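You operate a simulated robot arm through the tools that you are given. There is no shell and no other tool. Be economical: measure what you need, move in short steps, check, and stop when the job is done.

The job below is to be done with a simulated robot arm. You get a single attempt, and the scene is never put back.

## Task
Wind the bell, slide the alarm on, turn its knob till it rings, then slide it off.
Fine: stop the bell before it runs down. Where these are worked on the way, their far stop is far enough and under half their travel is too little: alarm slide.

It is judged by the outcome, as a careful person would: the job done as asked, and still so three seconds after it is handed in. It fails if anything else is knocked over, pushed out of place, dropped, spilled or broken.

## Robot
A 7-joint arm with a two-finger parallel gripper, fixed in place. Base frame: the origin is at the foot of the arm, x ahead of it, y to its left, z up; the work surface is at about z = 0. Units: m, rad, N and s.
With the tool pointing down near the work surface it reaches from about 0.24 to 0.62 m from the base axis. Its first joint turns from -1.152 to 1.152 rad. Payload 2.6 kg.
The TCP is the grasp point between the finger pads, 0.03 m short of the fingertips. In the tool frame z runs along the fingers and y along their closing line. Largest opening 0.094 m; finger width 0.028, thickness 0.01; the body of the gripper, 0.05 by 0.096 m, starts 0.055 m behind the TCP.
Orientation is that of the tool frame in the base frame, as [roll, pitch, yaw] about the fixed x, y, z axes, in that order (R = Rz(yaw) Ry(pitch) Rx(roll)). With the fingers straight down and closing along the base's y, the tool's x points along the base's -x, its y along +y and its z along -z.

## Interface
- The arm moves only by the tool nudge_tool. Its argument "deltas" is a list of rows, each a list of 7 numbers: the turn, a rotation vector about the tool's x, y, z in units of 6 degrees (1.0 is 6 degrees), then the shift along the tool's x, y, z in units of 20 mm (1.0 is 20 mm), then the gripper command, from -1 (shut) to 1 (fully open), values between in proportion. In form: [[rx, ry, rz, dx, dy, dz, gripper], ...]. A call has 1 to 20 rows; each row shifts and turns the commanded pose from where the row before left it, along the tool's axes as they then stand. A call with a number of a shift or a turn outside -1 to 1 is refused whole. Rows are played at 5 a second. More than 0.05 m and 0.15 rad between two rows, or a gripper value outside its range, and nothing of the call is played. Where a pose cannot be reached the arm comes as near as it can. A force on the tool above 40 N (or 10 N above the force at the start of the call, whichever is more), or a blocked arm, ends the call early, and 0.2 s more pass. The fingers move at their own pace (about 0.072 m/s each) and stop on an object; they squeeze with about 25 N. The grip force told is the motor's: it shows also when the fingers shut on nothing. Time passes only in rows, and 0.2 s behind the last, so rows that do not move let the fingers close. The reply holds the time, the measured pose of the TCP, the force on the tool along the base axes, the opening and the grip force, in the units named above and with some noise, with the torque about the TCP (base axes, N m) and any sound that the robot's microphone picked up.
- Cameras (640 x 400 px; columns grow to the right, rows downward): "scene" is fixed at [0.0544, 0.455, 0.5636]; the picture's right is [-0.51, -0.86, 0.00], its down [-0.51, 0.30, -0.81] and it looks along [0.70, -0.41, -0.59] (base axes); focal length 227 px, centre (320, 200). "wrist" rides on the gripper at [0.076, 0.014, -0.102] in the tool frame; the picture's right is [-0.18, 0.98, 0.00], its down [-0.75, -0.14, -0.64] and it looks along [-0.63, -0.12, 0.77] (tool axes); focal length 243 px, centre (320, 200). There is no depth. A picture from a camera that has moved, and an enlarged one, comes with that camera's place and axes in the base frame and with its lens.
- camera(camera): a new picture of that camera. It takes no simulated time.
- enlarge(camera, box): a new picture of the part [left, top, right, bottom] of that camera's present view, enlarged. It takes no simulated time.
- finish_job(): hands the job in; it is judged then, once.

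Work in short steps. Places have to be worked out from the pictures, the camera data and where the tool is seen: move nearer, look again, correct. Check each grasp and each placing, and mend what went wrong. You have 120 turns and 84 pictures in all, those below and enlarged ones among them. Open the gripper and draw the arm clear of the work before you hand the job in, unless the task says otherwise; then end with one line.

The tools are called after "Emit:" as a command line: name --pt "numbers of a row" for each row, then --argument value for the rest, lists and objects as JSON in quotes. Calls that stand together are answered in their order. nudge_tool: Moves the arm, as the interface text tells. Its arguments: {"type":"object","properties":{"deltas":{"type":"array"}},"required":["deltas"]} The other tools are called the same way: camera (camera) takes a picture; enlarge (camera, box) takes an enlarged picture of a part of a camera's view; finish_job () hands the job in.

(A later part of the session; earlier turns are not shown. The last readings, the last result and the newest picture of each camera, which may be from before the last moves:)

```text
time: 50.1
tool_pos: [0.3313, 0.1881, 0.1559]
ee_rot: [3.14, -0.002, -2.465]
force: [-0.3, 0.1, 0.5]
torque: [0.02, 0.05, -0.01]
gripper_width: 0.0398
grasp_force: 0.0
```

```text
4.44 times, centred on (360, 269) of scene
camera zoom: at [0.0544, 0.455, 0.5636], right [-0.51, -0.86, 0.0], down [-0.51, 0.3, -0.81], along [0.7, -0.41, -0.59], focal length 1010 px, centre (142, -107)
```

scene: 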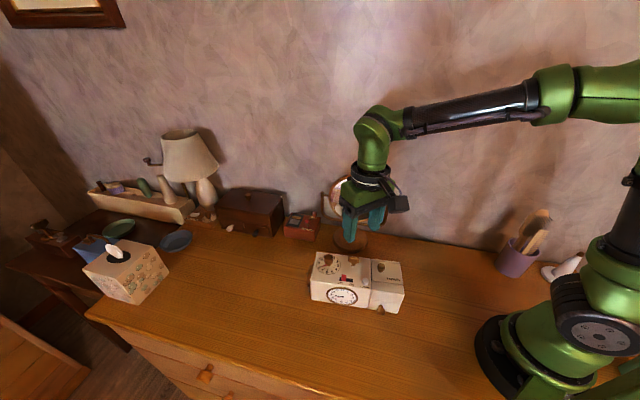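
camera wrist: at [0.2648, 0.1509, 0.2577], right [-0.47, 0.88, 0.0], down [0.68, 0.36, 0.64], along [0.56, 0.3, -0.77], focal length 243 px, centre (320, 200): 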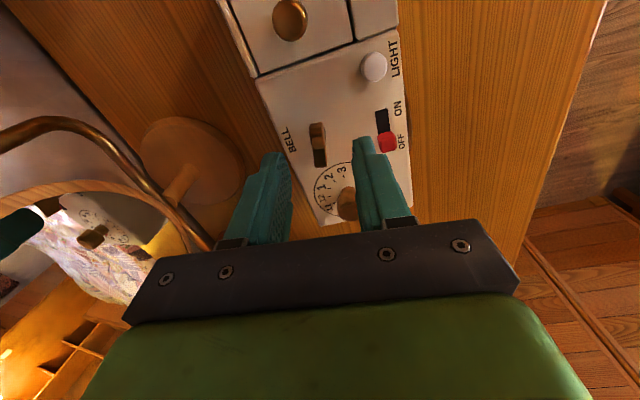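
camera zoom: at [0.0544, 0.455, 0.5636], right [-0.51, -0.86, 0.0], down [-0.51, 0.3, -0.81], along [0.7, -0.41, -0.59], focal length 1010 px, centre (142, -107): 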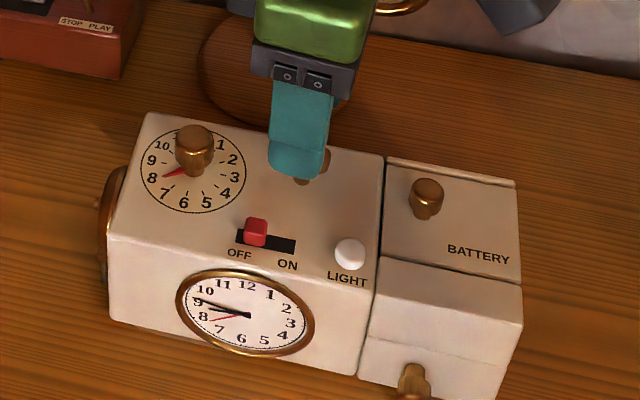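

Key well centred. I lower, close and wind on.

Emit:
nudge_tool --pt "0 0 0 0 0 0.8 -0.15" --pt "0 0 0 0 0 0.8 -0.15" --pt "0 0 0 0 0 0 -0.15" --pt "0 0 0 0 0 0 -0.7" --pt "0 0 0 0 0 0 -1" --pt "0 0 0 0 0 0 -1"

Emit:
nudge_tool --pt "0 0 0.8 0 0 0 -1" --pt "0 0 0.8 0 0 0 -1" --pt "0 0 0.8 0 0 0 -1" --pt "0 0 0.8 0 0 0 -1" --pt "0 0 0.8 0 0 0 -1" --pt "0 0 0.8 0 0 0 -1" --pt "0 0 0.8 0 0 0 -1" --pt "0 0 0.8 0 0 0 -1"

Emit:
enlarge --camera "scene" --box '[304, 224, 416, 314]'

```text
time: 51.5
tool_pos: [0.3327, 0.1881, 0.1244]
ee_rot: [3.14, 0.002, -2.468]
force: [2.5, -1.0, 0.6]
torque: [0.12, -0.26, -0.39]
gripper_width: 0.0098
grasp_force: 24.9
```

```text
time: 53.3
tool_pos: [0.3334, 0.1907, 0.1233]
ee_rot: [3.137, 0.0, -3.132]
force: [-8.1, -2.8, 20.5]
torque: [-0.29, -0.16, 0.67]
gripper_width: 0.0101
grasp_force: 25.0
```

```text
4.44 times, centred on (360, 269) of scene
camera zoom: at [0.0543, 0.455, 0.5637], right [-0.51, -0.86, 0.0], down [-0.51, 0.3, -0.81], along [0.7, -0.41, -0.59], focal length 1010 px, centre (142, -107)
```

zoom: 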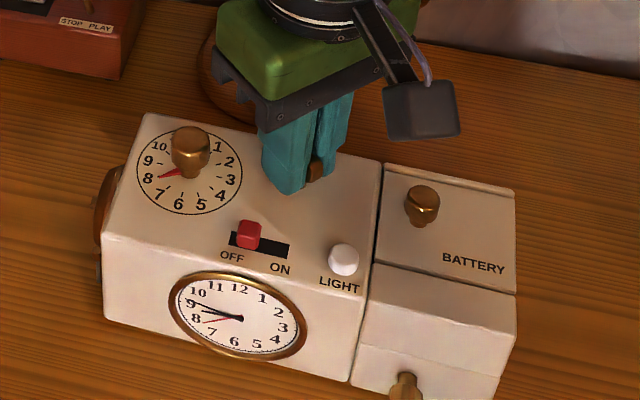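

Now a real stop: torque 0.67 and the clock starts to follow, so the bell is fully wound. I turn the clock back those few degrees and look.

Emit:
nudge_tool --pt "0 0 -0.6 0 0 0 -1" --pt "0 0 -0.6 0 0 0 -1" --pt "0 0 -0.6 0 0 0 -1"

Emit:
enlarge --camera "scene" --box '[304, 224, 416, 314]'

```text
time: 54.1
tool_pos: [0.3348, 0.1875, 0.1235]
ee_rot: [-3.141, 0.002, -2.95]
force: [4.5, 1.9, 10.5]
torque: [0.05, -0.33, -0.86]
gripper_width: 0.0105
grasp_force: 25.2
```

```text
4.44 times, centred on (360, 269) of scene
camera zoom: at [0.0544, 0.455, 0.5636], right [-0.51, -0.86, 0.0], down [-0.51, 0.3, -0.81], along [0.7, -0.41, -0.59], focal length 1010 px, centre (142, -107)
```

zoom: 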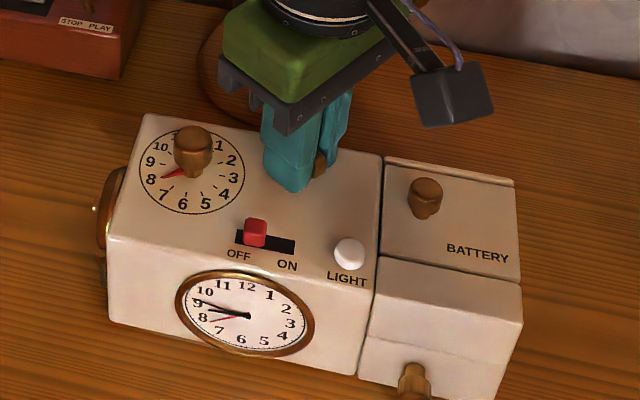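

Clock restored. I release the key, lift, turn the tool square to the clock and move above the slide tab, about (0.311, 0.234).

Emit:
nudge_tool --pt "0 0 0 0 0 0 -0.3" --pt "0 0 0 0 0 0 -0.3" --pt "0 0 0 0 0 -0.9 -0.3" --pt "0 0 0 0 0 -0.9 -0.3" --pt "0 0 -0.9 0 0 0 -0.3" --pt "0 0 -0.9 0 0 0 -0.3" --pt "0 0 -0.9 0 0 0 -0.3" --pt "0 0 -0.9 0 0 0 -0.3" --pt "0 0 -0.9 0 0 0 -0.3" --pt "0 0 -0.9 0 0 0 -0.3" --pt "0 0 -0.74 0 0 0 -0.3" --pt "0 0 0 -0.45 0.8 0 -0.3" --pt "0 0 0 -0.45 0.8 0 -0.3" --pt "0 0 0 0 0.73 0 -0.3"

Emit:
camera --camera "wrist"

Emit:
enlarge --camera "scene" --box '[304, 224, 416, 314]'

```text
time: 57.1
tool_pos: [0.3109, 0.232, 0.1605]
ee_rot: [3.14, 0.001, -2.304]
force: [0.0, 0.6, -0.5]
torque: [0.01, 0.0, -0.04]
gripper_width: 0.0328
grasp_force: 0.1
```

```text
46 pictures are left
camera wrist: at [0.2501, 0.1852, 0.2623], right [-0.61, 0.8, 0.0], down [0.61, 0.46, 0.64], along [0.51, 0.39, -0.77], focal length 243 px, centre (320, 200)
```

wrist: 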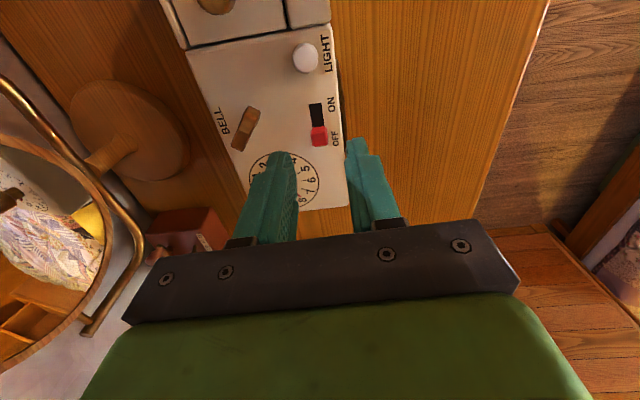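

```text
4.44 times, centred on (360, 269) of scene
camera zoom: at [0.0544, 0.455, 0.5636], right [-0.51, -0.86, 0.0], down [-0.51, 0.3, -0.81], along [0.7, -0.41, -0.59], focal length 1010 px, centre (142, -107)
```

zoom: 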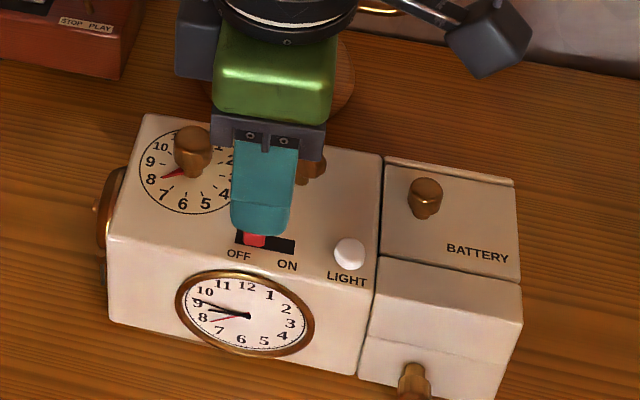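

The tab is centred between the fingers. I lower around it.

Emit:
nudge_tool --pt "0 0 0 -0.1 0 0.8 -0.3" --pt "0 0 0 0 0 0.8 -0.3" --pt "0 0 0 0 0 0.45 -0.3" --pt "0 0 0 0 0 0 -0.3"

Emit:
camera --camera "wrist"

Emit:
enlarge --camera "scene" --box '[304, 224, 416, 314]'

```text
time: 58.1
tool_pos: [0.3121, 0.2344, 0.1191]
ee_rot: [3.139, 0.0, -2.307]
force: [-0.4, -0.9, 1.0]
torque: [-0.04, -0.02, -0.07]
gripper_width: 0.0331
grasp_force: 0.1
```

```text
44 pictures are left
camera wrist: at [0.2508, 0.1863, 0.22], right [-0.61, 0.8, 0.0], down [0.61, 0.46, 0.64], along [0.51, 0.39, -0.77], focal length 243 px, centre (320, 200)
```

wrist: 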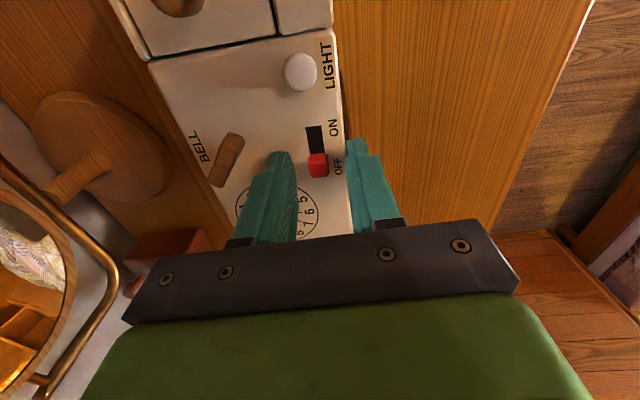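

```text
4.44 times, centred on (360, 269) of scene
camera zoom: at [0.0544, 0.455, 0.5636], right [-0.51, -0.86, 0.0], down [-0.51, 0.3, -0.81], along [0.7, -0.41, -0.59], focal length 1010 px, centre (142, -107)
```

zoom: 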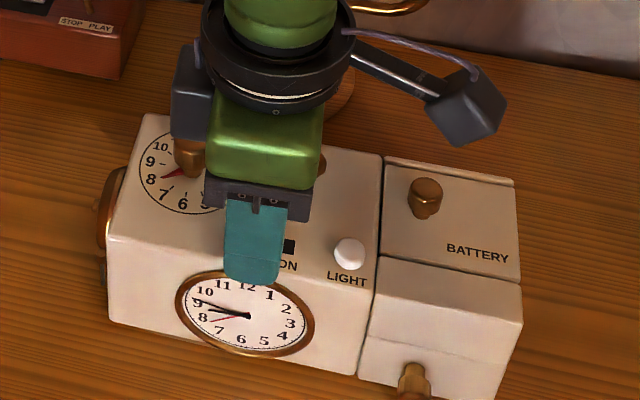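

Tab lies between the pads. I close on it.

Emit:
nudge_tool --pt "0 0 0 0 0 0 -0.7" --pt "0 0 0 0 0 0 -1" --pt "0 0 0 0 0 0 -1"

Emit:
camera --camera "wrist"

```text
time: 58.9
tool_pos: [0.3108, 0.2329, 0.1181]
ee_rot: [3.139, -0.002, -2.309]
force: [2.0, -2.0, 0.2]
torque: [0.09, -0.24, -0.16]
gripper_width: 0.0112
grasp_force: 25.4
```

```text
42 pictures are left
camera wrist: at [0.2509, 0.1861, 0.22], right [-0.6, 0.8, 0.0], down [0.61, 0.46, 0.64], along [0.51, 0.39, -0.77], focal length 243 px, centre (320, 200)
```

wrist: 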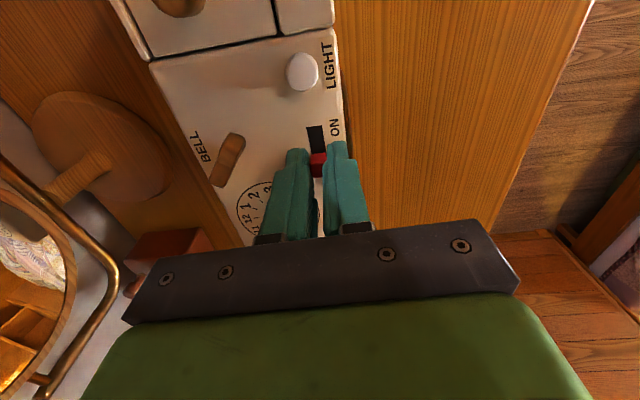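

Tab gripped. I slide it toward ON in small steps.

Emit:
nudge_tool --pt "0 0 0 0.2 0 0 -1" --pt "0 0 0 0.2 0 0 -1" --pt "0 0 0 0.2 0 0 -1" --pt "0 0 0 0 0 0 -1"

Emit:
camera --camera "wrist"

Emit:
enlarge --camera "scene" --box '[304, 224, 416, 314]'

```text
time: 59.9
tool_pos: [0.3025, 0.2253, 0.119]
ee_rot: [3.136, -0.003, -2.31]
force: [-1.0, 0.8, 0.3]
torque: [-0.23, 0.31, -0.09]
gripper_width: 0.0108
grasp_force: 24.8
```

```text
41 pictures are left
camera wrist: at [0.2418, 0.1777, 0.2206], right [-0.6, 0.8, 0.0], down [0.61, 0.46, 0.64], along [0.51, 0.39, -0.77], focal length 243 px, centre (320, 200)
```

wrist: 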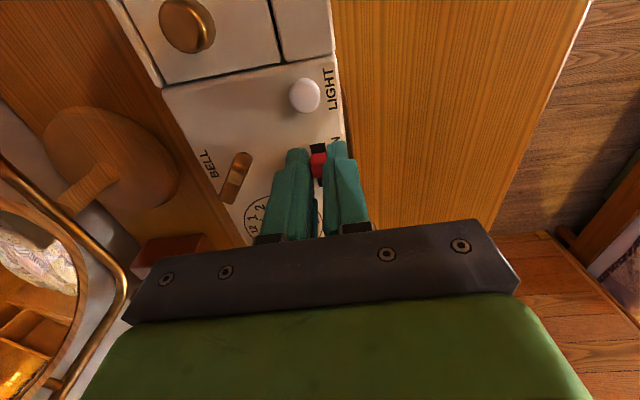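

```text
4.44 times, centred on (360, 269) of scene
camera zoom: at [0.0544, 0.4551, 0.5636], right [-0.51, -0.86, 0.0], down [-0.51, 0.3, -0.81], along [0.7, -0.41, -0.59], focal length 1010 px, centre (142, -107)
```

zoom: 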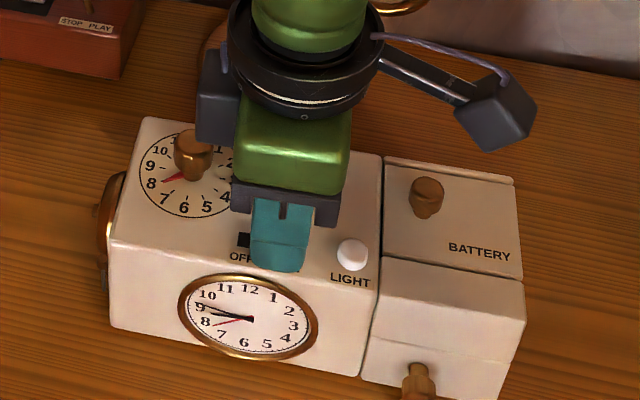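

It slides; a little slot remains. I go on to the stop.

Emit:
nudge_tool --pt "0 0 0 0.12 0 0 -1" --pt "0 0 0 0.12 0 0 -1" --pt "0 0 0 0 0 0 -1"

Emit:
camera --camera "wrist"

Emit:
enlarge --camera "scene" --box '[304, 224, 416, 314]'

```text
time: 60.7
tool_pos: [0.301, 0.2226, 0.1194]
ee_rot: [3.141, 0.0, -2.304]
force: [0.8, 4.3, -0.4]
torque: [-0.15, 0.26, -0.04]
gripper_width: 0.0107
grasp_force: 24.9
```

```text
39 pictures are left
camera wrist: at [0.2402, 0.175, 0.221], right [-0.61, 0.8, 0.0], down [0.61, 0.46, 0.64], along [0.51, 0.39, -0.77], focal length 243 px, centre (320, 200)
```

wrist: 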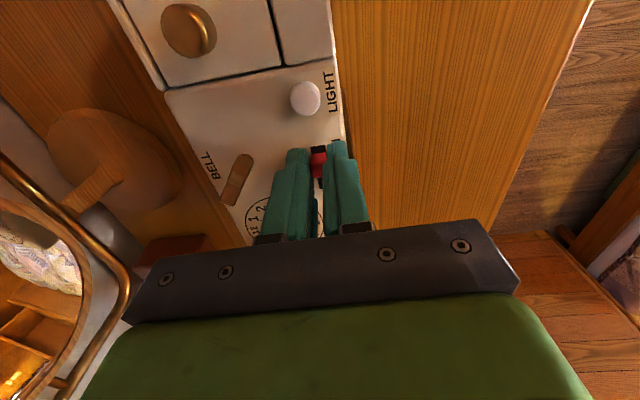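

```text
4.44 times, centred on (360, 269) of scene
camera zoom: at [0.0544, 0.4551, 0.5636], right [-0.51, -0.86, 0.0], down [-0.51, 0.3, -0.81], along [0.7, -0.41, -0.59], focal length 1010 px, centre (142, -107)
```

zoom: 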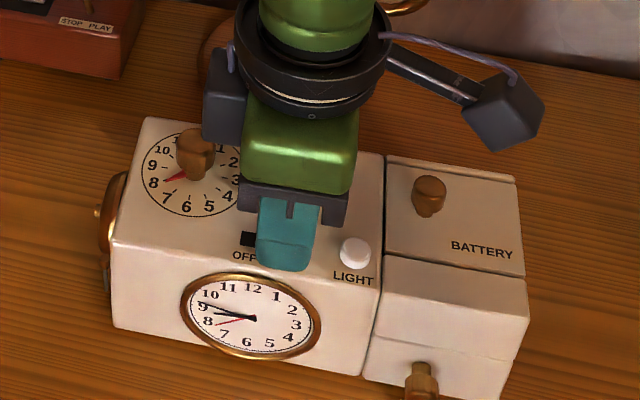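

The tab is at its ON stop (clock just began to follow). I release, lift and move above the dial knob at about (0.368, 0.237).

Emit:
nudge_tool --pt "0 0 0 0 0 0 -0.5" --pt "0 0 0 0 0 0 -0.4" --pt "0 0 0 0 0 -0.9 -0.2" --pt "0 0 0 0 0 -0.9 -0.04" --pt "0 0 0 -0.95 -0.7 -0.2 -0.04" --pt "0 0 0 -0.95 -0.7 0 -0.04" --pt "0 0 0 -0.87 -0.62 0 -0.04" --pt "0 0 0 0 0 0 -0.04"

Emit:
camera --camera "wrist"

Emit:
enlarge --camera "scene" --box '[304, 224, 416, 314]'

```text
time: 62.5
tool_pos: [0.3686, 0.2344, 0.159]
ee_rot: [3.14, -0.003, -2.304]
force: [0.0, 0.7, 0.1]
torque: [0.0, -0.04, 0.02]
gripper_width: 0.0449
grasp_force: 0.1
```

```text
37 pictures are left
camera wrist: at [0.3075, 0.1871, 0.261], right [-0.61, 0.8, 0.0], down [0.61, 0.46, 0.64], along [0.51, 0.39, -0.77], focal length 243 px, centre (320, 200)
```

wrist: 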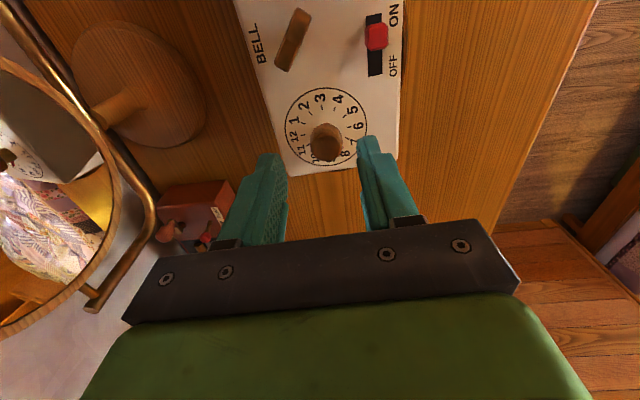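

```text
4.44 times, centred on (360, 269) of scene
camera zoom: at [0.0544, 0.455, 0.5636], right [-0.51, -0.86, 0.0], down [-0.51, 0.3, -0.81], along [0.7, -0.41, -0.59], focal length 1010 px, centre (142, -107)
```

zoom: 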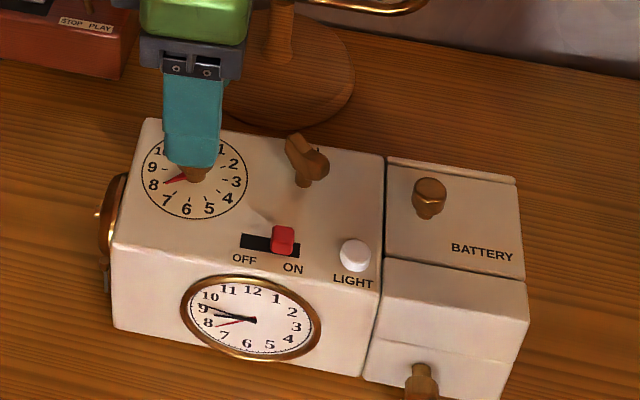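

Slide reads ON. The knob is at about (0.366, 0.237); I centre on it and lower.

Emit:
nudge_tool --pt "0 0 0 0 0.18 0.5 -0.04" --pt "0 0 0 0 0 0.8 -0.04" --pt "0 0 0 0 0 0.5 -0.04" --pt "0 0 0 0 0 0 -0.04"

Emit:
camera --camera "wrist"

```text
time: 63.5
tool_pos: [0.3665, 0.2368, 0.1233]
ee_rot: [3.138, -0.001, -2.305]
force: [-0.5, 0.2, -0.4]
torque: [0.01, 0.0, 0.01]
gripper_width: 0.0448
grasp_force: 0.0
```

```text
35 pictures are left
camera wrist: at [0.3049, 0.1895, 0.2245], right [-0.61, 0.8, 0.0], down [0.61, 0.46, 0.64], along [0.51, 0.39, -0.77], focal length 243 px, centre (320, 200)
```

wrist: 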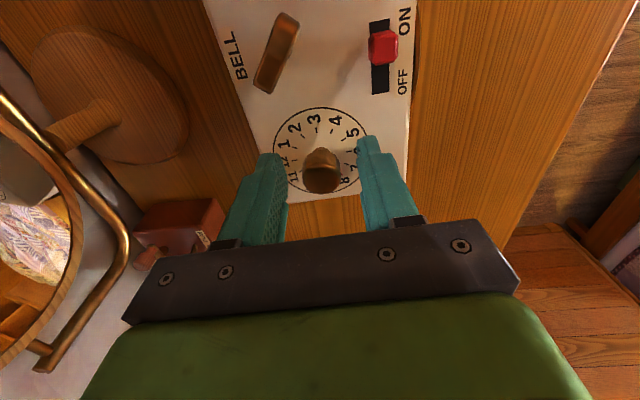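

Well centred. I close on the knob.

Emit:
nudge_tool --pt "0 0 0 0 0 0 -0.5" --pt "0 0 0 0 0 0 -1" --pt "0 0 0 0 0 0 -1"

```text
time: 64.3
tool_pos: [0.3666, 0.2374, 0.1237]
ee_rot: [3.14, 0.0, -2.305]
force: [-1.3, 2.6, 0.4]
torque: [-0.25, 0.23, 0.03]
gripper_width: 0.021
grasp_force: 25.0
```

Knob held (21 mm). I turn it clockwise (from 8 toward 9) in small steps and listen.

Emit:
nudge_tool --pt "0 0 0.6 0 0 0 -1" --pt "0 0 0.6 0 0 0 -1" --pt "0 0 0.6 0 0 0 -1"

Emit:
enlarge --camera "scene" --box '[304, 224, 416, 314]'

```text
time: 65.1
tool_pos: [0.3651, 0.2382, 0.1228]
ee_rot: [3.14, 0.001, -2.497]
force: [3.1, 2.0, -0.5]
torque: [-0.28, 0.13, 0.03]
gripper_width: 0.0213
grasp_force: 25.0
```

```text
4.44 times, centred on (360, 269) of scene
camera zoom: at [0.0544, 0.455, 0.5636], right [-0.51, -0.86, 0.0], down [-0.51, 0.3, -0.81], along [0.7, -0.41, -0.59], focal length 1010 px, centre (142, -107)
```

zoom: 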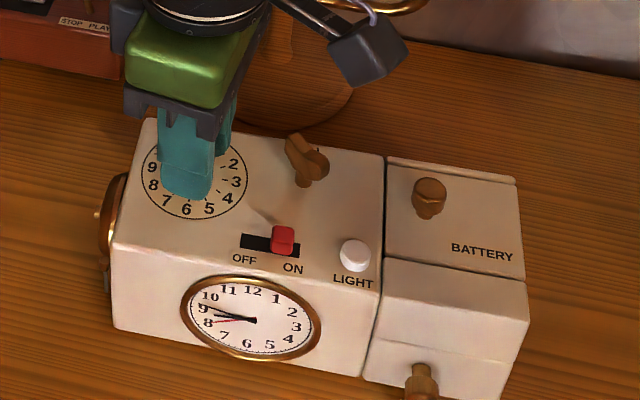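

The red hand on the face moves toward the hour hand. I continue in small steps.

Emit:
nudge_tool --pt "0 0 0.6 0 0 0.02 -1" --pt "0 0 0.6 0 0 0 -1"

```text
time: 65.7
tool_pos: [0.3655, 0.2382, 0.1234]
ee_rot: [3.14, 0.001, -2.623]
force: [1.0, -1.2, 3.4]
torque: [-0.1, -0.03, 0.0]
gripper_width: 0.0211
grasp_force: 24.8
```

Not yet; a little further.

Emit:
nudge_tool --pt "0 0 0.5 0 0 0 -1" --pt "0 0 0.5 0 0 0 -1"

Emit:
enlarge --camera "scene" --box '[304, 244, 416, 314]'

```text
time: 66.3
tool_pos: [0.3649, 0.2377, 0.1222]
ee_rot: [-3.141, -0.001, -2.725]
force: [0.3, -4.5, 2.3]
torque: [0.05, -0.3, -0.05]
gripper_width: 0.0212
grasp_force: 24.8
```

```text
5.71 times, centred on (360, 279) of scene
camera zoom: at [0.0544, 0.455, 0.5636], right [-0.51, -0.86, 0.0], down [-0.51, 0.3, -0.81], along [0.7, -0.41, -0.59], focal length 1298 px, centre (91, -251)
```

zoom: 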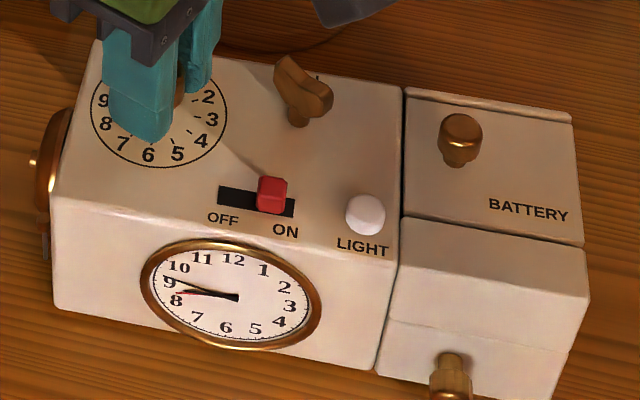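

The red hand nearly meets the hour hand. A bit more.

Emit:
nudge_tool --pt "0 0 0.35 0 0 0 -1" --pt "0 0 0.3 0 0 0 -1"

```text
time: 66.9
tool_pos: [0.3659, 0.2391, 0.1223]
ee_rot: [3.141, -0.004, -2.796]
force: [-4.0, -2.8, 2.7]
torque: [0.1, -0.48, -0.01]
gripper_width: 0.0211
grasp_force: 25.1
```

Emit:
nudge_tool --pt "0 0 0.35 0 0 0 -1" --pt "0 0 0.3 0 0 0 -1"

Emit:
enlarge --camera "scene" --box '[304, 244, 416, 314]'

```text
time: 67.5
tool_pos: [0.3655, 0.2384, 0.1235]
ee_rot: [3.139, -0.002, -2.863]
force: [2.3, 1.4, 0.1]
torque: [-0.22, 0.64, -0.01]
gripper_width: 0.0213
grasp_force: 25.8
```

```text
5.71 times, centred on (360, 279) of scene
camera zoom: at [0.0544, 0.455, 0.5636], right [-0.51, -0.86, 0.0], down [-0.51, 0.3, -0.81], along [0.7, -0.41, -0.59], focal length 1298 px, centre (91, -251)
```

zoom: 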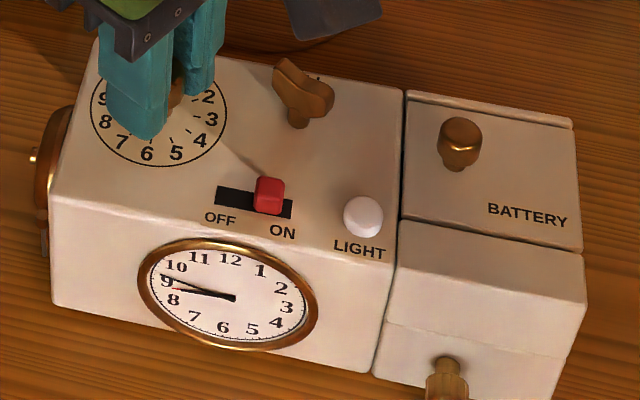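

Still no sound; I look closer at the face and turn slightly on.

Emit:
nudge_tool --pt "0 0 0.3 0 0 0 -1" --pt "0 0 0.2 0 0 0.03 -1"

Emit:
enlarge --camera "scene" --box '[324, 280, 364, 310]'

```text
time: 68.1
tool_pos: [0.3655, 0.237, 0.1229]
ee_rot: [3.141, 0.001, -2.914]
force: [-0.2, -4.3, 12.6]
torque: [-0.2, 0.49, -0.03]
gripper_width: 0.0214
grasp_force: 25.4
```

```text
13.33 times, centred on (344, 295) of scene
camera zoom: at [0.0544, 0.455, 0.5636], right [-0.51, -0.86, 0.0], down [-0.51, 0.3, -0.81], along [0.7, -0.41, -0.59], focal length 3029 px, centre (0, -1067)
```

zoom: 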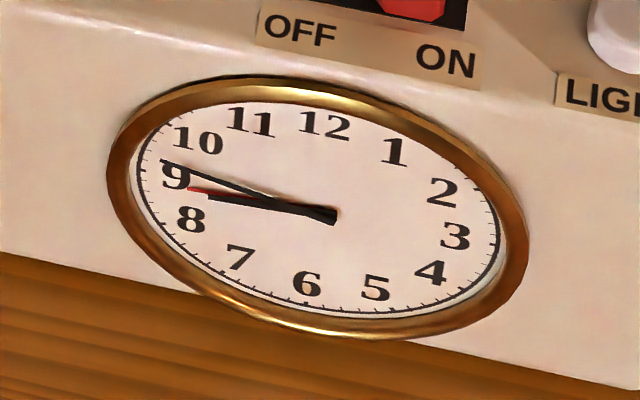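

Red is about on the hour hand. I creep on a little further.

Emit:
nudge_tool --pt "0 0 0.3 0 0 0 -1" --pt "0 0 0.2 0 0 0 -1"

Emit:
nudge_tool --pt "0 0 0.3 0 0 0 -1" --pt "0 0 0.2 0 0 0 -1"

Emit:
enlarge --camera "scene" --box '[324, 280, 364, 310]'

```text
time: 68.7
tool_pos: [0.3645, 0.2383, 0.122]
ee_rot: [3.141, -0.001, -2.968]
force: [2.6, -5.0, 11.0]
torque: [-0.02, -0.59, 0.0]
gripper_width: 0.0213
grasp_force: 25.1
```

```text
time: 69.3
tool_pos: [0.366, 0.2389, 0.1226]
ee_rot: [-3.141, -0.001, -3.023]
force: [0.3, -10.9, 16.7]
torque: [-0.21, -0.11, -0.01]
gripper_width: 0.0212
grasp_force: 25.5
```

```text
13.33 times, centred on (344, 295) of scene
camera zoom: at [0.0543, 0.455, 0.5637], right [-0.51, -0.86, 0.0], down [-0.51, 0.3, -0.81], along [0.7, -0.41, -0.59], focal length 3029 px, centre (0, -1067)
```

zoom: 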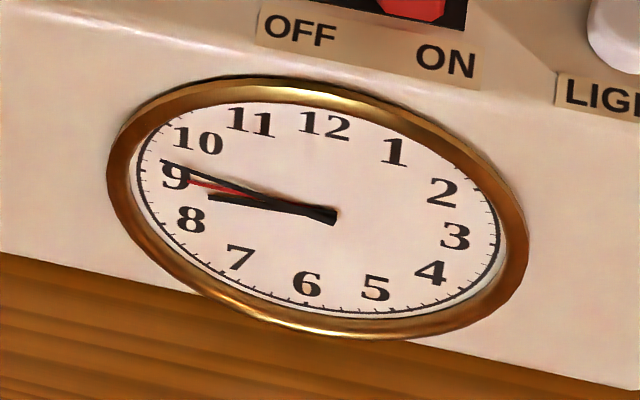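

The red hand has just passed the hour hand silently. I keep turning on slowly and listen.

Emit:
nudge_tool --pt "0 0 0.4 0 0 -0.02 -1" --pt "0 0 0.4 0 0 0 -1" --pt "0 0 0.4 0 0 0 -1"

Emit:
enlarge --camera "scene" --box '[304, 224, 416, 314]'

```text
time: 70.1
tool_pos: [0.365, 0.2398, 0.122]
ee_rot: [3.14, -0.001, 3.14]
force: [3.3, -7.3, 11.1]
torque: [-0.2, 0.01, 0.0]
gripper_width: 0.0212
grasp_force: 25.0
```

```text
4.44 times, centred on (360, 269) of scene
camera zoom: at [0.0544, 0.455, 0.5636], right [-0.51, -0.86, 0.0], down [-0.51, 0.3, -0.81], along [0.7, -0.41, -0.59], focal length 1010 px, centre (142, -107)
```

zoom: 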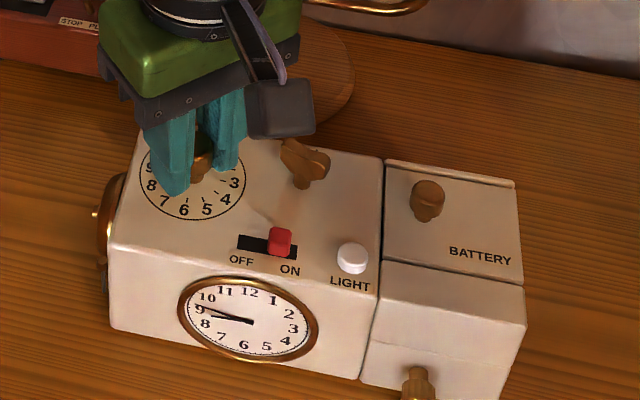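

Still silent; I keep turning on.

Emit:
nudge_tool --pt "0 0 0.6 0 0 0 -1" --pt "0 0 0.6 0 0 0 -1" --pt "0 0 0.6 0 0 0 -1" --pt "0 0 0.6 0 0 0 -1"

Emit:
enlarge --camera "scene" --box '[324, 280, 364, 310]'

```text
time: 71.1
tool_pos: [0.3648, 0.2397, 0.1224]
ee_rot: [3.14, -0.003, 2.886]
force: [2.2, -3.3, 3.4]
torque: [-0.23, -0.51, -0.01]
gripper_width: 0.0212
grasp_force: 25.3
```

```text
13.33 times, centred on (344, 295) of scene
camera zoom: at [0.0544, 0.455, 0.5636], right [-0.51, -0.86, 0.0], down [-0.51, 0.3, -0.81], along [0.7, -0.41, -0.59], focal length 3029 px, centre (0, -1067)
```

zoom: 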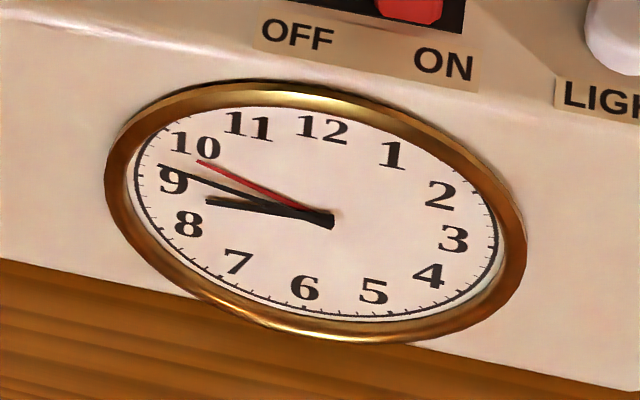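

Nothing up to 10 o'clock. I sweep back slowly past the hour hand, listening.

Emit:
nudge_tool --pt "0 0 -0.6 0 0 0 -1" --pt "0 0 -0.6 0 0 0 -1" --pt "0 0 -0.6 0 0 0 -1" --pt "0 0 -0.5 0 0 0 -1" --pt "0 0 -0.4 0 0 0 -1" --pt "0 0 -0.3 0 0 0 -1"

Emit:
nudge_tool --pt "0 0 -0.3 0 0 0 -1" --pt "0 0 -0.3 0 0 0 -1" --pt "0 0 -0.3 0 0 0 -1"

Emit:
nudge_tool --pt "0 0 -0.3 0 0 0 -1" --pt "0 0 -0.3 0 0 0 -1" --pt "0 0 -0.3 0 0 0 -1"

Emit:
enlarge --camera "scene" --box '[304, 244, 416, 314]'

```text
time: 72.5
tool_pos: [0.3646, 0.2379, 0.121]
ee_rot: [3.14, -0.002, -3.08]
force: [4.7, 2.7, 1.3]
torque: [-0.02, 0.31, -0.03]
gripper_width: 0.0212
grasp_force: 24.8
```

```text
time: 73.3
tool_pos: [0.365, 0.2393, 0.1223]
ee_rot: [3.139, -0.001, -2.987]
force: [-5.3, -6.3, 16.0]
torque: [-0.12, 0.12, -0.02]
gripper_width: 0.0213
grasp_force: 24.6
```

```text
time: 74.1
tool_pos: [0.3652, 0.2392, 0.1221]
ee_rot: [3.138, 0.002, -2.889]
force: [7.3, 3.4, 2.2]
torque: [-0.25, 0.36, 0.03]
gripper_width: 0.0213
grasp_force: 25.4
```

```text
5.71 times, centred on (360, 279) of scene
camera zoom: at [0.0544, 0.455, 0.5636], right [-0.51, -0.86, 0.0], down [-0.51, 0.3, -0.81], along [0.7, -0.41, -0.59], focal length 1298 px, centre (91, -251)
```

zoom: 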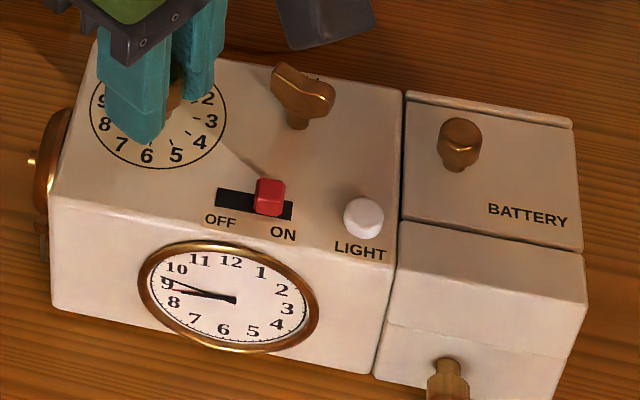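

Still silent at the match. I sweep on finely below the hour hand.

Emit:
nudge_tool --pt "0 0 -0.2 0 0 0 -1" --pt "0 0 -0.2 0 0 0 -1" --pt "0 0 -0.2 0 0 0 -1" --pt "0 0 -0.2 0 0 0 -1" --pt "0 0 -0.2 0 0 0 -1" --pt "0 0 -0.2 0 0 0 -1" --pt "0 0 -0.2 0 0 0 -1" --pt "0 0 -0.2 0 0 0 -1" --pt "0 0 -0.2 0 0 0 -1" --pt "0 0 -0.2 0 0 0 -1" --pt "0 0 -0.2 0 0 0 -1" --pt "0 0 -0.2 0 0 0 -1"

Emit:
enlarge --camera "scene" --box '[324, 280, 364, 310]'

```text
time: 76.7
tool_pos: [0.364, 0.2376, 0.1213]
ee_rot: [3.14, -0.004, -2.64]
force: [-2.5, -1.7, -0.1]
torque: [-0.42, 0.65, 0.01]
gripper_width: 0.0213
grasp_force: 25.0
```

```text
13.33 times, centred on (344, 295) of scene
camera zoom: at [0.0544, 0.4551, 0.5636], right [-0.51, -0.86, 0.0], down [-0.51, 0.3, -0.81], along [0.7, -0.41, -0.59], focal length 3029 px, centre (0, -1067)
```

zoom: 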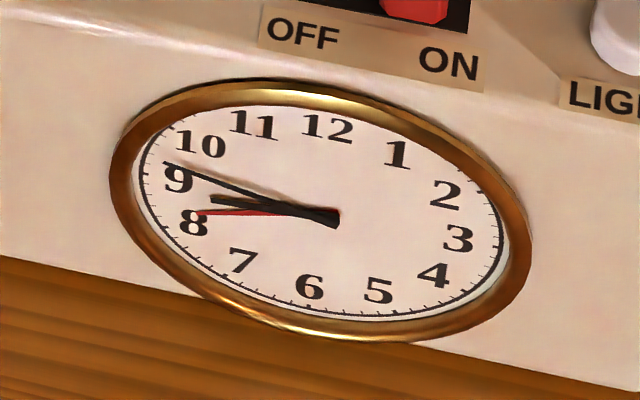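

Still no ring, so arming must be lacking somewhere. I leave the knob a little before the match and inspect the slide from above.

Emit:
nudge_tool --pt "0 0 0 0 0 0 -0.5" --pt "0 0 0 0 0 0 -0.1" --pt "0 0 0 0 0 -0.9 -0.1" --pt "0 0 0 0 0 -0.9 -0.2" --pt "0 0 -0.8 0 0 0 -0.3" --pt "0 0 -0.8 0 0 0 -0.3" --pt "0 0 -0.8 0 0 0 -0.3" --pt "0 0 -0.8 0 0 0 -0.3" --pt "0 0 0 0.9 0.65 0 -0.3" --pt "0 0 0 0.9 0.6 0 -0.3" --pt "0 0 0 0.87 0.6 0 -0.3"

Emit:
enlarge --camera "wrist" --box '[200, 20, 440, 220]'

Emit:
enlarge --camera "scene" --box '[304, 224, 416, 314]'

```text
time: 79.1
tool_pos: [0.2992, 0.2256, 0.1583]
ee_rot: [3.141, -0.001, -2.309]
force: [0.3, -0.4, 0.3]
torque: [-0.02, 0.06, 0.01]
gripper_width: 0.033
grasp_force: 0.1
```

```text
2.00 times, centred on (320, 120) of wrist
camera zoom: at [0.2385, 0.1782, 0.2605], right [-0.61, 0.8, 0.0], down [0.61, 0.46, 0.64], along [0.51, 0.39, -0.77], focal length 485 px, centre (320, 360)
```

zoom: 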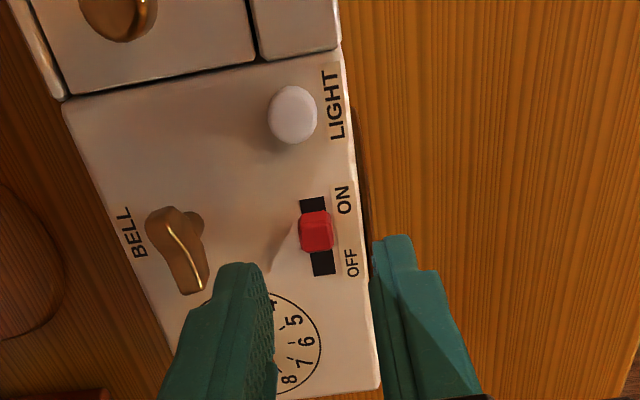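

```text
4.44 times, centred on (360, 269) of scene
camera zoom: at [0.0544, 0.455, 0.5636], right [-0.51, -0.86, 0.0], down [-0.51, 0.3, -0.81], along [0.7, -0.41, -0.59], focal length 1010 px, centre (142, -107)
```

zoom: 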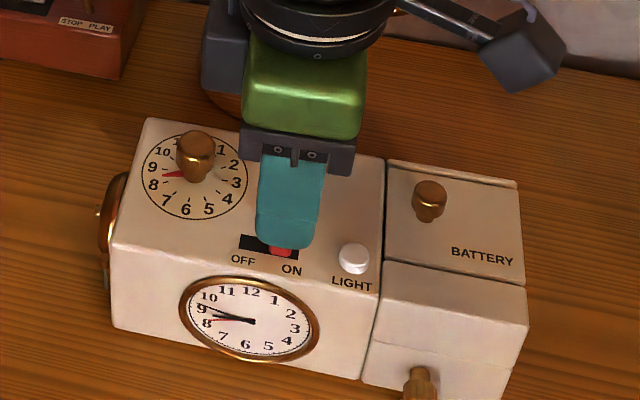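

The tab may be a few mm short of the end. I grip it again and press further toward ON.

Emit:
nudge_tool --pt "0 0 0 -0.03 -0.11 0.8 -0.3" --pt "0 0 0 0 0 0.8 -0.3" --pt "0 0 0 0 0 0.4 -0.3" --pt "0 0 0 0 0 0 -0.7" --pt "0 0 0 0 0 0 -1" --pt "0 0 0 0 0 0 -1" --pt "0 0 0 0.15 0 0 -1" --pt "0 0 0 0.15 0 0 -1"

Emit:
enlarge --camera "wrist" --box '[200, 20, 440, 220]'

Emit:
enlarge --camera "scene" --box '[304, 224, 416, 314]'

```text
time: 80.9
tool_pos: [0.3002, 0.2179, 0.1182]
ee_rot: [3.139, 0.0, -2.306]
force: [0.4, 4.6, 0.6]
torque: [0.14, -0.11, 0.0]
gripper_width: 0.0111
grasp_force: 25.3
```

```text
2.00 times, centred on (320, 120) of wrist
camera zoom: at [0.2394, 0.1703, 0.22], right [-0.61, 0.8, 0.0], down [0.61, 0.46, 0.64], along [0.51, 0.39, -0.77], focal length 485 px, centre (320, 360)
```

zoom: 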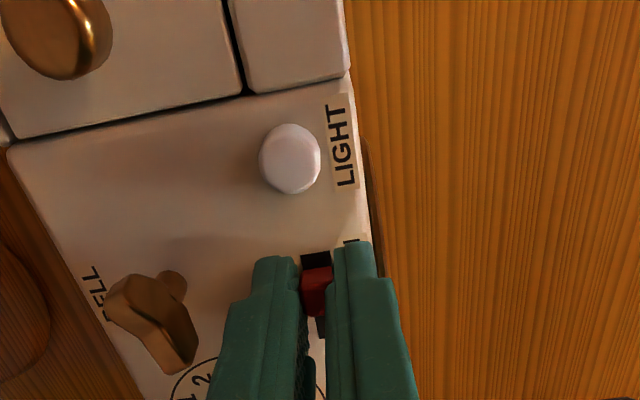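

```text
4.44 times, centred on (360, 269) of scene
camera zoom: at [0.0544, 0.455, 0.5636], right [-0.51, -0.86, 0.0], down [-0.51, 0.3, -0.81], along [0.7, -0.41, -0.59], focal length 1010 px, centre (142, -107)
```

zoom: 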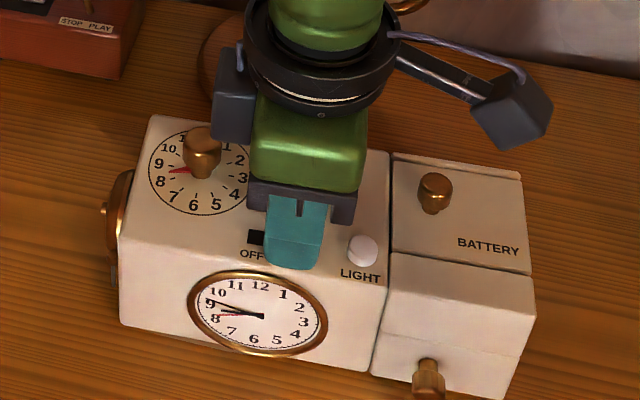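

The clock itself follows, so the slide really is at its ON stop. The winding is then in doubt; I go back over the bell key, turned to its wings.

Emit:
nudge_tool --pt "0 0 0 0 0 0 -0.5" --pt "0 0 0 0 0 0 -0.3" --pt "0 0 0 0 0 -0.9 -0.2" --pt "0 0 0 0 0 -1 -0.15" --pt "0 0 0 0.25 -0.8 0 -0.15" --pt "0 0 0 0 -0.8 0 -0.15" --pt "0 0 0 0 -0.8 0 -0.15" --pt "0 0 0.95 0 0 0 -0.15" --pt "0 0 0.95 0 0 0 -0.15" --pt "0 0 0.95 0 0 0 -0.15" --pt "0 0 0.95 0 0 0 -0.15" --pt "0 0 0.95 0 0 0 -0.15" --pt "0 0 0.95 0 0 0 -0.15" --pt "0 0 0 0 0 0 -0.15"

Emit:
camera --camera "wrist"

Emit:
enlarge --camera "scene" --box '[304, 224, 416, 314]'

```text
time: 83.9
tool_pos: [0.3327, 0.1818, 0.1552]
ee_rot: [3.141, -0.002, -2.905]
force: [0.2, 0.2, 0.9]
torque: [0.01, -0.02, -0.02]
gripper_width: 0.0397
grasp_force: 0.1
```

```text
21 pictures are left
camera wrist: at [0.2552, 0.1779, 0.2571], right [-0.05, 1.0, 0.0], down [0.77, 0.04, 0.64], along [0.64, 0.03, -0.77], focal length 243 px, centre (320, 200)
```

wrist: 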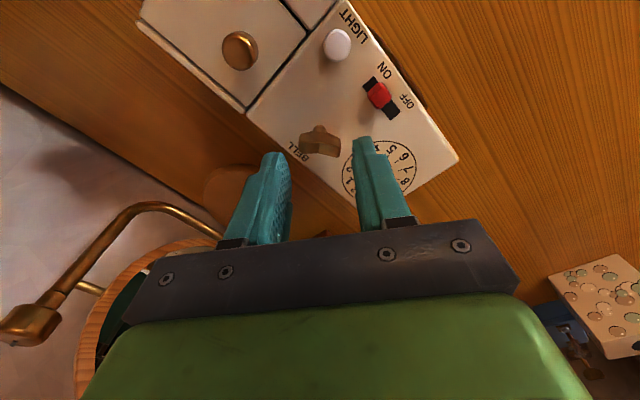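

```text
4.44 times, centred on (360, 269) of scene
camera zoom: at [0.0544, 0.455, 0.5636], right [-0.51, -0.86, 0.0], down [-0.51, 0.3, -0.81], along [0.7, -0.41, -0.59], focal length 1010 px, centre (142, -107)
```

zoom: 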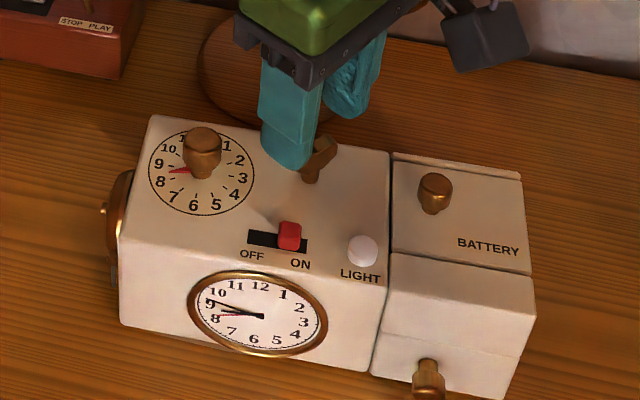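

The key now stands about 50° counter-clockwise of where I left it: the bell has briefly been running (unwinding) during my knob sweep near the match, so it does work; readings just didn't catch it. I turn the tool to the key's wings to rewind it fully.

Emit:
nudge_tool --pt "0 0 0 0.14 0 0 -0.15" --pt "0 0 -1 0 0 0 -0.15" --pt "0 0 -1 0 0 0 -0.15" --pt "0 0 -1 0 0 0 -0.15" --pt "0 0 -1 0 0 0 -0.15" --pt "0 0 -1 0 0 0 -0.15" --pt "0 0 -1 0 0 0 -0.15" --pt "0 0 -1 0 0 0 -0.15" --pt "0 0 -1 0 0 0 -0.15" --pt "0 0 -1 0 0 0 -0.15" --pt "0 0 -1 0 0 0 -0.15"

Emit:
camera --camera "wrist"

```text
time: 86.3
tool_pos: [0.3293, 0.1816, 0.1545]
ee_rot: [3.141, 0.001, -1.853]
force: [-0.7, 0.0, -0.6]
torque: [0.01, 0.0, 0.0]
gripper_width: 0.0401
grasp_force: 0.0
```

```text
19 pictures are left
camera wrist: at [0.2959, 0.1115, 0.2574], right [-0.89, 0.45, 0.0], down [0.35, 0.68, 0.64], along [0.29, 0.57, -0.77], focal length 243 px, centre (320, 200)
```

wrist: 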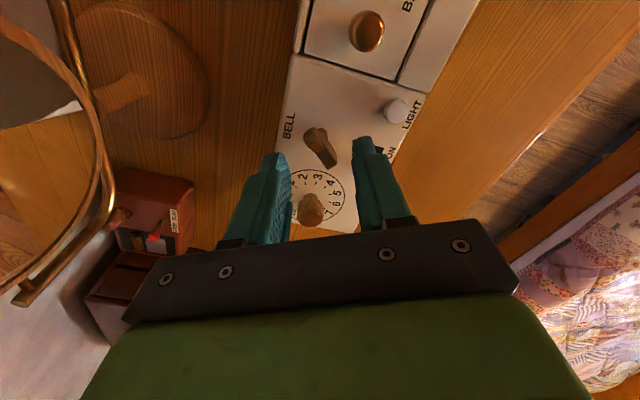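

The wings are still ~25° skew; I turn a bit more, then lower and look.

Emit:
nudge_tool --pt "0 0 -1 0 0 0 -0.15" --pt "0 0 -1 0 0 0 -0.15" --pt "0 0 -1 0 0 0 -0.15" --pt "0 0 0 0 0 0.7 -0.15" --pt "0 0 0 0 0 0.8 -0.15" --pt "0 0 0 0 0 0 -0.15"

Emit:
camera --camera "wrist"

```text
time: 87.7
tool_pos: [0.3295, 0.1811, 0.1262]
ee_rot: [3.14, 0.002, -1.542]
force: [-1.2, 0.4, -0.9]
torque: [0.02, 0.02, -0.01]
gripper_width: 0.04
grasp_force: 0.1
```

```text
18 pictures are left
camera wrist: at [0.3173, 0.1031, 0.2282], right [-0.99, 0.16, 0.0], down [0.12, 0.76, 0.64], along [0.1, 0.63, -0.77], focal length 243 px, centre (320, 200)
```

wrist: 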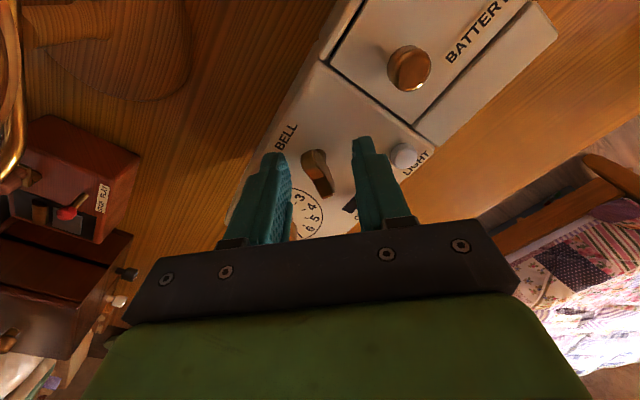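

Nearly aligned; I lower the last bit, close, and wind clockwise in steps.

Emit:
nudge_tool --pt "0 0 0 0 0 0.12 -0.5" --pt "0 0 0 0 0 0 -1" --pt "0 0 0 0 0 0 -1" --pt "0 0 0 0 0 0 -1"

Emit:
nudge_tool --pt "0 0 0.8 0 0 0 -1" --pt "0 0 0.8 0 0 0 -1" --pt "0 0 0.8 0 0 0 -1" --pt "0 0 0.8 0 0 0 -1" --pt "0 0 0.8 0 0 0 -1"

Emit:
nudge_tool --pt "0 0 0.8 0 0 0 -1" --pt "0 0 0.8 0 0 0 -1" --pt "0 0 0.8 0 0 0 -1"

Emit:
nudge_tool --pt "0 0 0.8 0 0 0 -1" --pt "0 0 0.8 0 0 0 -1"

```text
time: 88.7
tool_pos: [0.3279, 0.1813, 0.1247]
ee_rot: [3.141, -0.001, -1.542]
force: [0.6, -5.8, 2.6]
torque: [0.13, -0.01, 0.03]
gripper_width: 0.0093
grasp_force: 25.2
```

```text
time: 89.9
tool_pos: [0.3283, 0.1814, 0.123]
ee_rot: [3.139, 0.0, -1.963]
force: [-1.0, -3.9, 4.6]
torque: [-0.73, 0.32, 0.04]
gripper_width: 0.0097
grasp_force: 24.3
```

```text
time: 90.7
tool_pos: [0.328, 0.1821, 0.1233]
ee_rot: [3.138, -0.002, -2.215]
force: [-7.2, -4.4, 6.8]
torque: [0.13, -0.04, 0.01]
gripper_width: 0.0096
grasp_force: 25.6
```

```text
time: 91.3
tool_pos: [0.3284, 0.1817, 0.1238]
ee_rot: [3.14, -0.003, -2.38]
force: [0.6, 2.5, 0.0]
torque: [-0.45, 0.47, 0.02]
gripper_width: 0.0094
grasp_force: 24.9
```

No stop yet; I continue in short steps watching the torque.

Emit:
nudge_tool --pt "0 0 0.8 0 0 0 -1" --pt "0 0 0.8 0 0 0 -1" --pt "0 0 0.8 0 0 0 -1" --pt "0 0 0.6 0 0 0 -1"

Emit:
nudge_tool --pt "0 0 0.6 0 0 0 -1" --pt "0 0 0.6 0 0 0 -1"

Emit:
nudge_tool --pt "0 0 0.6 0 0 0 -1" --pt "0 0 0.4 0 0 0 -1"

Emit:
enlarge --camera "scene" --box '[304, 224, 416, 314]'

```text
time: 92.3
tool_pos: [0.3296, 0.1806, 0.1246]
ee_rot: [3.139, -0.002, -2.696]
force: [-0.5, 0.5, -0.4]
torque: [-0.08, 0.19, 0.02]
gripper_width: 0.0096
grasp_force: 25.2
```

```text
time: 92.9
tool_pos: [0.3287, 0.181, 0.1237]
ee_rot: [3.141, -0.001, -2.822]
force: [-3.0, -5.2, 2.9]
torque: [-0.02, -0.34, 0.03]
gripper_width: 0.0094
grasp_force: 25.5
```

```text
time: 93.5
tool_pos: [0.329, 0.181, 0.1243]
ee_rot: [3.139, 0.001, -2.927]
force: [-8.5, -8.7, 15.2]
torque: [-0.19, -0.06, 0.03]
gripper_width: 0.0096
grasp_force: 25.2
```

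```text
4.44 times, centred on (360, 269) of scene
camera zoom: at [0.0543, 0.455, 0.5636], right [-0.51, -0.86, 0.0], down [-0.51, 0.3, -0.81], along [0.7, -0.41, -0.59], focal length 1010 px, centre (142, -107)
```

zoom: 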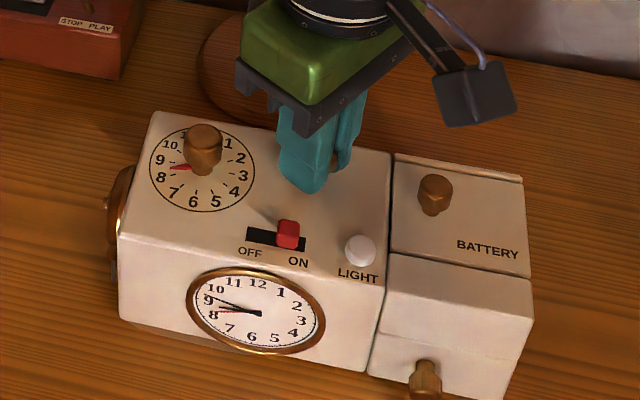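

Clock steady; I continue toward the stop.

Emit:
nudge_tool --pt "0 0 0.5 0 0 0 -1" --pt "0 0 0.5 0 0 0 -1"

Emit:
nudge_tool --pt "0 0 0.5 0 0 0 -1" --pt "0 0 0.5 0 0 0 -1"

Emit:
nudge_tool --pt "0 0 0.5 0 0 0 -1" --pt "0 0 0.5 0 0 0 -1"

```text
time: 94.1
tool_pos: [0.3301, 0.1824, 0.1235]
ee_rot: [3.138, -0.003, -3.032]
force: [-8.0, -7.0, 21.2]
torque: [-0.26, 0.65, 0.01]
gripper_width: 0.0094
grasp_force: 25.0
```

```text
time: 94.7
tool_pos: [0.3294, 0.1812, 0.1247]
ee_rot: [3.14, 0.001, -3.133]
force: [-12.1, -10.7, 34.5]
torque: [-0.2, 0.1, 0.94]
gripper_width: 0.011
grasp_force: 25.2
```

```text
time: 95.3
tool_pos: [0.3311, 0.1825, 0.1232]
ee_rot: [3.14, 0.001, 3.045]
force: [-3.1, -9.7, 31.9]
torque: [-0.19, 0.15, 0.91]
gripper_width: 0.0138
grasp_force: 25.2
```

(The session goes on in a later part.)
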